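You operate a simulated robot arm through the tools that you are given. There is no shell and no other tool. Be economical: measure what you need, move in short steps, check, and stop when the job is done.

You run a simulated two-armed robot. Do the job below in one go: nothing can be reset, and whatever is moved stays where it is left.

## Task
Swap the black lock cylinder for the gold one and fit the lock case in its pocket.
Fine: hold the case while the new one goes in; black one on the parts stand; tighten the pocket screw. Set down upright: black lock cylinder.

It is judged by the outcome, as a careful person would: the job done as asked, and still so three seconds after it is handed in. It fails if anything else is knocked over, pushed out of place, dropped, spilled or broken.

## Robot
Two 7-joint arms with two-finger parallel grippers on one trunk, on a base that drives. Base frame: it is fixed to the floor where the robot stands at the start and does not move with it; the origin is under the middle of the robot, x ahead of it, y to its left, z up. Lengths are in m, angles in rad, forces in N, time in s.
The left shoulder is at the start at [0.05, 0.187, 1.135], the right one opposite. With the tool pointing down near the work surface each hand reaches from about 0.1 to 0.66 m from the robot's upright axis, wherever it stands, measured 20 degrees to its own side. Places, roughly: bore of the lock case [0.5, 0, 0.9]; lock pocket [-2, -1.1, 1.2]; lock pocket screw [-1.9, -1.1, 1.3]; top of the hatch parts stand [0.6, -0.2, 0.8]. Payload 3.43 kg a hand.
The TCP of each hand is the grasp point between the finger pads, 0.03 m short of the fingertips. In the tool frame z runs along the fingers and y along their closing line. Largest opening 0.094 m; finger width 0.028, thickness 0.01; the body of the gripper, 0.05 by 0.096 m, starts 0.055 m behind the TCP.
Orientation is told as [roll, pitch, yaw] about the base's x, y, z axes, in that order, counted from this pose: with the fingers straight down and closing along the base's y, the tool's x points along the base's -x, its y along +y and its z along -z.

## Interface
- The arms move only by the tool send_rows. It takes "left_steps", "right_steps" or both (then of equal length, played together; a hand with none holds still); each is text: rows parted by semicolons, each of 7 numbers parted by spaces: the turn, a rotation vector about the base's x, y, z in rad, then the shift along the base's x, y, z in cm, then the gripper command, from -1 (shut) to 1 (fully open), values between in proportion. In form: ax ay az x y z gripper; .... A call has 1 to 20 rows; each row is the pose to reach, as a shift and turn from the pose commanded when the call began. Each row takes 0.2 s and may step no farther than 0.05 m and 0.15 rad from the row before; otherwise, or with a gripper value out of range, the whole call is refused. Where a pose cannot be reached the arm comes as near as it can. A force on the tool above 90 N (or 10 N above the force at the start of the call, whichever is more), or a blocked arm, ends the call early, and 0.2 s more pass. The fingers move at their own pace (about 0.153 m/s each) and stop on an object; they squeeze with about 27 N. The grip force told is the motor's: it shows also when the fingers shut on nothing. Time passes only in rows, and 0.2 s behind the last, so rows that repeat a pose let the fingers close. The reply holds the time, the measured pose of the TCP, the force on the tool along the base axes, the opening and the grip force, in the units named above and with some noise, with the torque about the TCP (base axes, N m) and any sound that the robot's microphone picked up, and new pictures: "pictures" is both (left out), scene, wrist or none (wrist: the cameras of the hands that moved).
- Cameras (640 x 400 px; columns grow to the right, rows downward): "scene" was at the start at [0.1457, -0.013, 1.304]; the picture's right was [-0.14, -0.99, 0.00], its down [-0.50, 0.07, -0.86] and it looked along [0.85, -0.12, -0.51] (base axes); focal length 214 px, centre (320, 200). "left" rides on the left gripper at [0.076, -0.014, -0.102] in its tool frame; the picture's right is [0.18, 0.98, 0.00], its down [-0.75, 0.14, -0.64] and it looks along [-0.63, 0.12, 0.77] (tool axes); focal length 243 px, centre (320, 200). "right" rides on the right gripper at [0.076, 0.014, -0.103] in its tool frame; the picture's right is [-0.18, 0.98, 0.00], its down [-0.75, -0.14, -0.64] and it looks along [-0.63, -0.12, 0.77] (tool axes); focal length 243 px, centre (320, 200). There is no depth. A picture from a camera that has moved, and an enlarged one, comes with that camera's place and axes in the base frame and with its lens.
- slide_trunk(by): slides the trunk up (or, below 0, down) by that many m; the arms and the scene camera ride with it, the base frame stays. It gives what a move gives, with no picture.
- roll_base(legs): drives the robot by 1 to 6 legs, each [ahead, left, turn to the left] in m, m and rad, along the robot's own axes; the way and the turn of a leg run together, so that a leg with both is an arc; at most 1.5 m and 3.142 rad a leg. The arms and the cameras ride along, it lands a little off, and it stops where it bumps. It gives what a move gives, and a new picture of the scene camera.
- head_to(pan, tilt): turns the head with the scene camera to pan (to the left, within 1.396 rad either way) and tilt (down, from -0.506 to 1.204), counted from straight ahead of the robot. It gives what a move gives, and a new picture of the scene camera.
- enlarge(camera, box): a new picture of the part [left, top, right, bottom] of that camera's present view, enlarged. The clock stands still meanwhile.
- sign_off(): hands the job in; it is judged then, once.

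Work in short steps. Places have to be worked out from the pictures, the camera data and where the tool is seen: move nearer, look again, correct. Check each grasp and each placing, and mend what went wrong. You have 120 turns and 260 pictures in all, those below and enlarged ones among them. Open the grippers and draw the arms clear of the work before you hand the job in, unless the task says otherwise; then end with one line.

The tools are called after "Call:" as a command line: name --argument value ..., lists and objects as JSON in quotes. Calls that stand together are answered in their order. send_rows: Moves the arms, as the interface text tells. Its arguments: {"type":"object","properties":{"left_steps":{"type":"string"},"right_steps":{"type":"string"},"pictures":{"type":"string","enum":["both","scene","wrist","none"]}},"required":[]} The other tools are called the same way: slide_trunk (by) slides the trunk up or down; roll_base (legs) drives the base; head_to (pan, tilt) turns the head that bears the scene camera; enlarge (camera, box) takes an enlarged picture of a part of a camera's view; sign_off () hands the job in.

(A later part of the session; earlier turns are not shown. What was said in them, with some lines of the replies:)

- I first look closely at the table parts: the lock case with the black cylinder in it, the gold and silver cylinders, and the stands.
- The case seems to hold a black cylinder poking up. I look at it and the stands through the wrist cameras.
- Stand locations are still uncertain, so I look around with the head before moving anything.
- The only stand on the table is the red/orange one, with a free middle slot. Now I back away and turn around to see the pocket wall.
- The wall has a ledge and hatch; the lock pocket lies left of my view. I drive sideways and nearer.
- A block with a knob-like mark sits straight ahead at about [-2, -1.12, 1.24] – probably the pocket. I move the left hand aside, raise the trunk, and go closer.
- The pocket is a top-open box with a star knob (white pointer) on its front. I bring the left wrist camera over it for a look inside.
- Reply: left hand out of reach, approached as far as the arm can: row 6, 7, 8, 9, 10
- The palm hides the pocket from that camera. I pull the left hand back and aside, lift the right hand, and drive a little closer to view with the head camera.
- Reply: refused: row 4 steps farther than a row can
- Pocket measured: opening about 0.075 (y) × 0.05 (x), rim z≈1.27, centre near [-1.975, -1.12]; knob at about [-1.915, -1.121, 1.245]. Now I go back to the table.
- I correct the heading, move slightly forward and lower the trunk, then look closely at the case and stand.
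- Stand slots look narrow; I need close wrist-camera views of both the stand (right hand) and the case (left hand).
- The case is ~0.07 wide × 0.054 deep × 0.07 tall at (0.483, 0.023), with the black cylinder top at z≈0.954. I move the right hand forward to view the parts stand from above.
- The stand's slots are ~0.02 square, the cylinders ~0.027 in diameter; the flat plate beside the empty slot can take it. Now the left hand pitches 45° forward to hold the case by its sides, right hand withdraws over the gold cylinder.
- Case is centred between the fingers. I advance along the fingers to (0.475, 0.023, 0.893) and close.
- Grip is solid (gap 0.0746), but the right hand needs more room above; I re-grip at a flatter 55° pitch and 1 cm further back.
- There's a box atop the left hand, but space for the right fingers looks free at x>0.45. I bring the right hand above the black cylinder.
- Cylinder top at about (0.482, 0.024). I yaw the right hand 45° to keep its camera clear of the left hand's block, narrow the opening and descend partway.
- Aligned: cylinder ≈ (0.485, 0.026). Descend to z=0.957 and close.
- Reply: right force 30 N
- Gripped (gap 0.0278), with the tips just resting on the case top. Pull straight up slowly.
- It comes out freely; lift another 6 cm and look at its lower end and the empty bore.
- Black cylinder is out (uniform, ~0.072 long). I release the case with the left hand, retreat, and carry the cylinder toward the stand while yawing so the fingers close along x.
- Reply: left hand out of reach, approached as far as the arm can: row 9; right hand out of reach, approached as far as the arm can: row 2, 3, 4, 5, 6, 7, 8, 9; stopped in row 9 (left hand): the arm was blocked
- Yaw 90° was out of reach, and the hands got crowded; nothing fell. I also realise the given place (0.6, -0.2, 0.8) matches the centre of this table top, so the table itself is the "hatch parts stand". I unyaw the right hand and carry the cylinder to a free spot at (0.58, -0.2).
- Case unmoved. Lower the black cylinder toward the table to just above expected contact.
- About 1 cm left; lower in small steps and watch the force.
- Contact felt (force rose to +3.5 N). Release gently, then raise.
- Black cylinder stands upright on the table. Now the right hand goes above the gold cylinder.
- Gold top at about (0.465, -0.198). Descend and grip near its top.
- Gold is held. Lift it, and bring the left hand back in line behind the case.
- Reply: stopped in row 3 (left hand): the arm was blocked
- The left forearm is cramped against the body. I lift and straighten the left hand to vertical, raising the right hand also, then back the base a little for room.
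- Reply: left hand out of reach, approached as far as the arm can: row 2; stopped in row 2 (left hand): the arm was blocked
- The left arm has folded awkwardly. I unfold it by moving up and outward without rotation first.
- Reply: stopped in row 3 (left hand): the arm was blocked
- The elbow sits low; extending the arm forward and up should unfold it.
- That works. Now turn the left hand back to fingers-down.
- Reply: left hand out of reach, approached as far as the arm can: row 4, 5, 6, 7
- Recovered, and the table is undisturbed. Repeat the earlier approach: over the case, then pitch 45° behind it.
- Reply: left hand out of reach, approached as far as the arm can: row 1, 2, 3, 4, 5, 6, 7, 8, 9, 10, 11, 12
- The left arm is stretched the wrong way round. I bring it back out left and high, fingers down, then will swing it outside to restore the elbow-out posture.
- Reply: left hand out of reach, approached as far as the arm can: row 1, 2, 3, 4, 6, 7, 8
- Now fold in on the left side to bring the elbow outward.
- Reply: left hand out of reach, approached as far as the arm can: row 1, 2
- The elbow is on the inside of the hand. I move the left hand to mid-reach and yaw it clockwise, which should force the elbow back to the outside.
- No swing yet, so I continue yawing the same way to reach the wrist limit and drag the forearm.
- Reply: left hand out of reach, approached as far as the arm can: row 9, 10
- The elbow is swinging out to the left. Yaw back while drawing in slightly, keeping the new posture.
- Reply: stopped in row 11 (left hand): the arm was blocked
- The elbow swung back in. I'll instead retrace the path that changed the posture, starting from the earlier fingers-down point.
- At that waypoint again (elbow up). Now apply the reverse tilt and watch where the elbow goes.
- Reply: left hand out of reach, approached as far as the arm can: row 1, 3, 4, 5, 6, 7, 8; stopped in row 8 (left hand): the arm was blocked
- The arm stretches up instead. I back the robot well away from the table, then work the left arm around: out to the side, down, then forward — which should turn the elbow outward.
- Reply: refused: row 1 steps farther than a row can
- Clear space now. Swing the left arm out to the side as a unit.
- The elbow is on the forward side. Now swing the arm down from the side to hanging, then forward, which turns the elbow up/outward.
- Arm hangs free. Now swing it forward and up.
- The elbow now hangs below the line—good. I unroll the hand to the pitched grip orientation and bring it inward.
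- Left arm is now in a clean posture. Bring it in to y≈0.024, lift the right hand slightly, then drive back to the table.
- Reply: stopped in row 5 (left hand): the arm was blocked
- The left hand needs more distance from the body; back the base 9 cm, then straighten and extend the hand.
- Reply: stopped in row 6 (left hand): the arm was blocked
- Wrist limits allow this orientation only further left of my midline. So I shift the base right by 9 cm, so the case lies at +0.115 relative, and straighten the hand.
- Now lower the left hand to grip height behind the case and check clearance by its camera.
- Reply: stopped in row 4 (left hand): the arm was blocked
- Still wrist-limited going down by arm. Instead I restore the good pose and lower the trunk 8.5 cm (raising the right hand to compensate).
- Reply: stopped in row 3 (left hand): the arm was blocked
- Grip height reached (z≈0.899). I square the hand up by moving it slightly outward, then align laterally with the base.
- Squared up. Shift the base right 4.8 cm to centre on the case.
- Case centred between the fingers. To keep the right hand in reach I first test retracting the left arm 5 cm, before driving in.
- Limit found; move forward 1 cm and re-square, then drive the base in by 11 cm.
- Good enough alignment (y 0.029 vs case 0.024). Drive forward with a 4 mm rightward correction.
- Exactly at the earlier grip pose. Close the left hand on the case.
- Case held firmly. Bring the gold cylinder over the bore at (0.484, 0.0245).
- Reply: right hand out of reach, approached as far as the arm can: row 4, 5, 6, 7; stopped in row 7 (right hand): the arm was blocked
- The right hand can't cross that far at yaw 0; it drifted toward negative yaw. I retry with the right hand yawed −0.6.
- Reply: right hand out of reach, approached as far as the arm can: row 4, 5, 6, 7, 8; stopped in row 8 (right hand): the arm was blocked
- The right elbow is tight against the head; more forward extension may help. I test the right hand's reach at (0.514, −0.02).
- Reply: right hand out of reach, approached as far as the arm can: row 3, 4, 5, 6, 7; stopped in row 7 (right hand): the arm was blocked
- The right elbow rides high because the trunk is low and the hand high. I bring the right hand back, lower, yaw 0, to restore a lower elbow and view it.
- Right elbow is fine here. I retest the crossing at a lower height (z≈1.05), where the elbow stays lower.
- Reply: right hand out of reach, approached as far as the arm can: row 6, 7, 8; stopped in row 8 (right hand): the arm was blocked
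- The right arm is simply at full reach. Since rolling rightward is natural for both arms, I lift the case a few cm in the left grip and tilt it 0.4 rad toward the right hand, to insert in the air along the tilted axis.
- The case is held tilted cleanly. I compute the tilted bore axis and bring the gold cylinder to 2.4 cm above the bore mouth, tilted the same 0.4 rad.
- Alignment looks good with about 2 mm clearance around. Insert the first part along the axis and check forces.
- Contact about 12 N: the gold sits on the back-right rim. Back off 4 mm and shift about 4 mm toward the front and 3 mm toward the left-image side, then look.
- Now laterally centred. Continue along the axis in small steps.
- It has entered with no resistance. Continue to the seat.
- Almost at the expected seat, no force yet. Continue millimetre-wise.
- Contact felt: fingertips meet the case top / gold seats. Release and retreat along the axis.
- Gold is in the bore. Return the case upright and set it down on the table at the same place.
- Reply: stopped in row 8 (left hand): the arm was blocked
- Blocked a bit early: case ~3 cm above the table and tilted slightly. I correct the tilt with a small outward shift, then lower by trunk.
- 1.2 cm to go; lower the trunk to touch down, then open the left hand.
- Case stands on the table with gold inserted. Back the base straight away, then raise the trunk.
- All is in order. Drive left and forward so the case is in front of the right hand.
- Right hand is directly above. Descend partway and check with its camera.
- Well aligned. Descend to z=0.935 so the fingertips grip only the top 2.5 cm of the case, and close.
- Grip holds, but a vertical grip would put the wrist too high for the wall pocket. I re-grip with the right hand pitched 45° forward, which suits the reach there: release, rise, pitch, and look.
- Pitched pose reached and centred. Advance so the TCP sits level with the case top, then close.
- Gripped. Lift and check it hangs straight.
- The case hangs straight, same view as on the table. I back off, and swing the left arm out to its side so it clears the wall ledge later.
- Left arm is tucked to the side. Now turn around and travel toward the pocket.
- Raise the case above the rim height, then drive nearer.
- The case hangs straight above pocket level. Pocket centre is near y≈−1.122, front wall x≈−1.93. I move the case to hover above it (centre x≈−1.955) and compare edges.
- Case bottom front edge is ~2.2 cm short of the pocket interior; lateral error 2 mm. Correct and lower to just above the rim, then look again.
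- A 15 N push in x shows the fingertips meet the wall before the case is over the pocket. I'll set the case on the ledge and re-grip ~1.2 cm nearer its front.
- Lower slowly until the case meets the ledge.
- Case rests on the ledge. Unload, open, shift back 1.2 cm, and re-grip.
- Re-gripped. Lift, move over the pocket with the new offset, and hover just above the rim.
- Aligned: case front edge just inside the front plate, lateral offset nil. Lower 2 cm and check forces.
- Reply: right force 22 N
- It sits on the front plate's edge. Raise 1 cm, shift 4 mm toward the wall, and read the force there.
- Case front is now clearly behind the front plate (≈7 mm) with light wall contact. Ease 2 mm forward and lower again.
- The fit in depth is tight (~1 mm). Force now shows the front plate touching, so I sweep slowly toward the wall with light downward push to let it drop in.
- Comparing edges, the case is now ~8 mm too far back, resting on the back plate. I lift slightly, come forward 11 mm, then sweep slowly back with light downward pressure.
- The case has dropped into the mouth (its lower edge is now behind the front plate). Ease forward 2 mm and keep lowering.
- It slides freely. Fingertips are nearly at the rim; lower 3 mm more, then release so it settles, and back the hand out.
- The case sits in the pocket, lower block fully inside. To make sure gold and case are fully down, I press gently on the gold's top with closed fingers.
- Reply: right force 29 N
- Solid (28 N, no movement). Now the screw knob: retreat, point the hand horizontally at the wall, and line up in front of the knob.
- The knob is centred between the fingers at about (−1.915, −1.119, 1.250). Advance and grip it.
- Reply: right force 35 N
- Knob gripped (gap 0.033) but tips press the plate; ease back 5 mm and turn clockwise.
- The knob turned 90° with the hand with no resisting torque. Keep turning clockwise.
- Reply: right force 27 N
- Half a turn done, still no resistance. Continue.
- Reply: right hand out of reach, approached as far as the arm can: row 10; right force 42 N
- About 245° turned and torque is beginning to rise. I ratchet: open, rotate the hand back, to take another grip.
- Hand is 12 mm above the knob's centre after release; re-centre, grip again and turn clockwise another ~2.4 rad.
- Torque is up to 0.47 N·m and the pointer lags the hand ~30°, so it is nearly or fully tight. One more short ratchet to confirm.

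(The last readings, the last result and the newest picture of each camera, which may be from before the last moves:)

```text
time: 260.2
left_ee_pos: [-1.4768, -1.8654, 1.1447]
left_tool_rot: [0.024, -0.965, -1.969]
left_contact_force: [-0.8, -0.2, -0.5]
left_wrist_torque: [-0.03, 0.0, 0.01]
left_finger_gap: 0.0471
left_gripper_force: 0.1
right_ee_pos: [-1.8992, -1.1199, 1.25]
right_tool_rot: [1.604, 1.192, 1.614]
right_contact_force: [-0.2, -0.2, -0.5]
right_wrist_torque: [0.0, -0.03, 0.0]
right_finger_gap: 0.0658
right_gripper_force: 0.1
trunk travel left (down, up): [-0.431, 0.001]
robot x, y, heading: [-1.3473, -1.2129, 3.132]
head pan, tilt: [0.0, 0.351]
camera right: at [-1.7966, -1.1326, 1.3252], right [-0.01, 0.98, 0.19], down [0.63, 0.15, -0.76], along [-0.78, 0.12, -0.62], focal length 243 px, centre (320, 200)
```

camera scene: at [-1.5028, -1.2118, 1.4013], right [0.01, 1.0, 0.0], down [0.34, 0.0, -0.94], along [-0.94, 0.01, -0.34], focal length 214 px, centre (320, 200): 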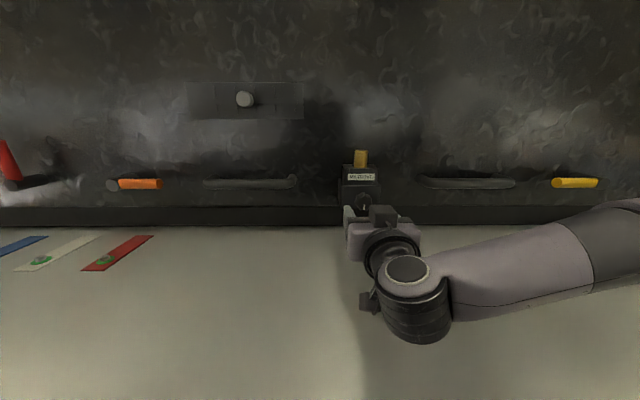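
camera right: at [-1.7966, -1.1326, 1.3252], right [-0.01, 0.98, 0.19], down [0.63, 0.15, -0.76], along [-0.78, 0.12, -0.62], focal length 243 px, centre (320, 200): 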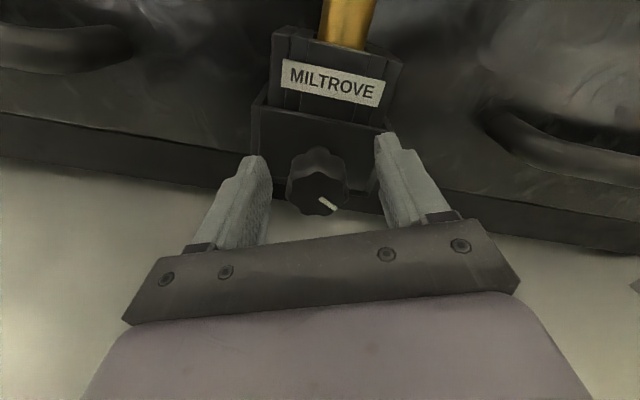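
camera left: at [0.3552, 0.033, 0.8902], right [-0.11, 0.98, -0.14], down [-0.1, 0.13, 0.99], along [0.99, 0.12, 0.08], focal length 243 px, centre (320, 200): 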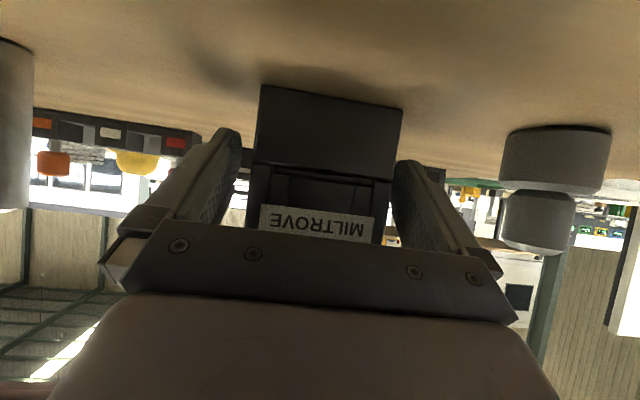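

Pointer now at ~4 o'clock: ~300° total, while the hand had turned further, i.e. it slipped at a stop. One more firm turn to verify it no longer advances.

Call:
send_rows --right_steps "0 0 0 -0.3 0 0 0;0 0 0 -0.3 0 0 -1;0 0 0 -0.3 0 0 -1;-0.14 0 0 -0.3 0 0 -1;-0.28 0 0 -0.3 0 0 -1;-0.42 0 0 -0.3 0 0 -1;-0.56 0 0 -0.3 0 0 -1;-0.7 0 0 -0.3 0 0 -1;-0.84 0 0 -0.3 0 0 -1;-0.98 0 0 -0.3 0 0 -1;-1.1 0 0 -0.3 0 0 -1" --pictures "wrist"

```text
time: 262.6
left_ee_pos: [-1.4757, -1.8663, 1.144]
left_tool_rot: [0.02, -0.965, -1.965]
left_contact_force: [0.9, 1.0, -0.2]
left_wrist_torque: [-0.01, 0.01, 0.01]
left_finger_gap: 0.0469
left_gripper_force: 0.0
right_ee_pos: [-1.9008, -1.121, 1.2522]
right_tool_rot: [-1.597, 0.846, -1.595]
right_contact_force: [6.2, -9.0, 4.5]
right_wrist_torque: [0.47, -0.11, -0.83]
right_finger_gap: 0.0323
right_gripper_force: 45.0
trunk travel left (down, up): [-0.431, 0.001]
robot x, y, heading: [-1.35, -1.2173, 3.131]
head pan, tilt: [0.0, 0.351]
camera right: at [-1.798, -1.0591, 1.2978], right [-0.01, 0.61, -0.79], down [0.63, -0.61, -0.48], along [-0.78, -0.5, -0.38], focal length 243 px, centre (320, 200)
```

right: 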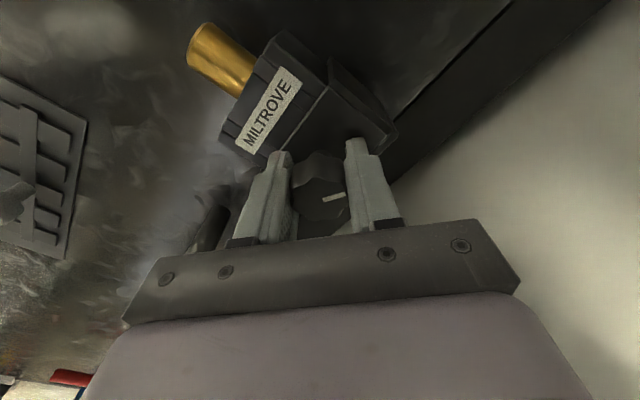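

The knob still advanced ~20° against ~0.47 N·m. I repeat a compact ratchet cycle in one call.

Call:
send_rows --right_steps "0 0 0 0 0 0 0;0 0 0 0.2 0 0 0.2;0.148 0 0 0.2 0 0 0.2;0.296 0 0 0.2 0 0 0.2;0.444 0 0 0.2 0 0 0.2;0.592 0 0 0.2 0 0 0.2;0.74 0 0 0.2 0 0 0.2;0.888 0 0 0.2 0 0 0.2;0.888 0 0 -0.2 0 0 -0.4;0.888 0 0 -0.2 0 0 -1;0.888 0 0 -0.2 0 0 -1;0.74 0 0 -0.2 0 0 -1;0.592 0 0 -0.2 0 0 -1;0.444 0 0 -0.2 0 0 -1;0.296 0 0 -0.2 0 0 -1;0.148 0 0 -0.2 0 0 -1;0 0 0 -0.2 0 0 -1;-0.14 0 0 -0.2 0 0 -1" --pictures "wrist"

```text
time: 266.4
left_ee_pos: [-1.4737, -1.8656, 1.1447]
left_tool_rot: [0.015, -0.968, -1.964]
left_contact_force: [0.9, -0.5, 0.2]
left_wrist_torque: [-0.03, 0.02, 0.01]
left_finger_gap: 0.0466
left_gripper_force: 0.0
right_ee_pos: [-1.9, -1.1207, 1.2512]
right_tool_rot: [-1.591, 0.705, -1.595]
right_contact_force: [22.0, -2.1, 0.5]
right_wrist_torque: [0.64, -0.02, -0.49]
right_finger_gap: 0.0328
right_gripper_force: 45.0
trunk travel left (down, up): [-0.431, 0.001]
robot x, y, heading: [-1.3476, -1.2127, 3.131]
head pan, tilt: [0.0, 0.351]
camera right: at [-1.798, -1.0521, 1.2894], right [-0.01, 0.5, -0.87], down [0.63, -0.67, -0.39], along [-0.78, -0.55, -0.31], focal length 243 px, centre (320, 200)
```

right: 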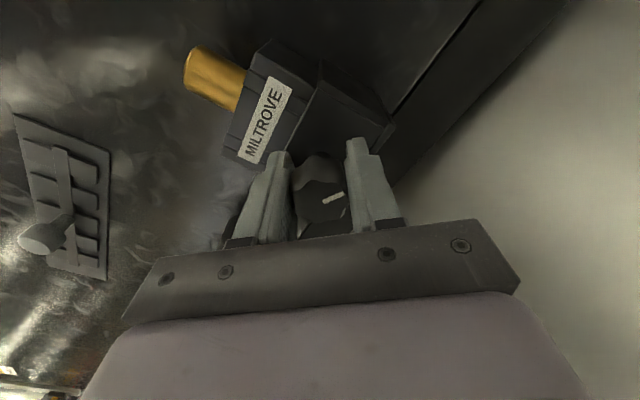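

The knob did not move at all this time (hand slipped, 0.64 N·m): it is tight. Release and withdraw the hand.

Call:
send_rows --right_steps "0 0 0 0 0 0 0.2;0 0 0 0 0 0 0.6;0 0 0 2 0 0 0.6;0 0 0 6 0 0 0.6;0 0 0 10 0 0 0.6;0 0 0 14 0 0 0.6" --pictures "none"

Call:
roll_base --legs '[[-0.2, 0, 0]]'

Call:
enlarge --camera "scene" --box '[296, 120, 424, 200]'

```text
time: 267.8
left_ee_pos: [-1.4769, -1.8655, 1.1455]
left_tool_rot: [0.023, -0.966, -1.969]
left_contact_force: [0.8, -0.4, 0.6]
left_wrist_torque: [-0.01, -0.02, 0.02]
left_finger_gap: 0.0471
left_gripper_force: 0.0
right_ee_pos: [-1.762, -1.1169, 1.2513]
right_tool_rot: [-1.588, 0.707, -1.593]
right_contact_force: [0.2, -0.3, 0.0]
right_wrist_torque: [0.01, 0.03, -0.01]
right_finger_gap: 0.0752
right_gripper_force: 0.0
trunk travel left (down, up): [-0.431, 0.001]
robot x, y, heading: [-1.3512, -1.2127, 3.134]
head pan, tilt: [0.0, 0.351]
```

```text
time: 269.3
left_ee_pos: [-1.2786, -1.8676, 1.1433]
left_tool_rot: [0.021, -0.966, -1.962]
left_contact_force: [0.6, 0.0, -0.4]
left_wrist_torque: [-0.01, 0.01, -0.01]
left_finger_gap: 0.0471
left_gripper_force: 0.0
right_ee_pos: [-1.5694, -1.1201, 1.2506]
right_tool_rot: [-1.59, 0.706, -1.585]
right_contact_force: [0.5, -0.8, 1.2]
right_wrist_torque: [0.02, -0.03, -0.01]
right_finger_gap: 0.0753
right_gripper_force: 0.0
trunk travel left (down, up): [-0.431, 0.001]
robot x, y, heading: [-1.1554, -1.2144, 3.137]
head pan, tilt: [0.0, 0.351]
camera scene: at [-1.3082, -1.214, 1.4014], right [0.0, 1.0, 0.0], down [0.34, 0.0, -0.94], along [-0.94, 0.0, -0.34], focal length 214 px, centre (320, 200)
```

scene: 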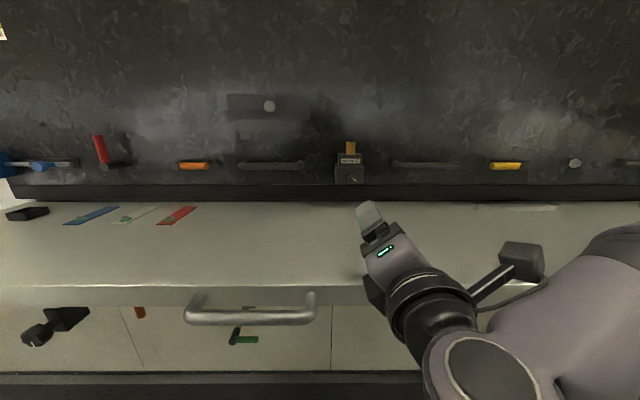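

```text
5.00 times, centred on (360, 160) of scene
camera zoom: at [-1.3082, -1.214, 1.4014], right [0.0, 1.0, 0.0], down [0.34, 0.0, -0.94], along [-0.94, 0.0, -0.34], focal length 1072 px, centre (120, 400)
```

zoom: 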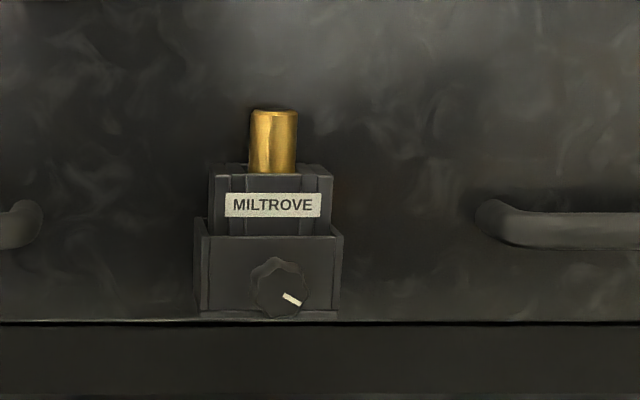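

The case is seated with the gold cylinder in it, the knob is tight, and both arms are clear and open. I hand the job in.

Call:
sign_off

```text
The job is handed in.
```

I swapped in the gold cylinder, fitted the lock case in its pocket and tightened the screw to its stop; the black cylinder stands upright on the table top, which I took to be the parts stand because its centre matched the place given.
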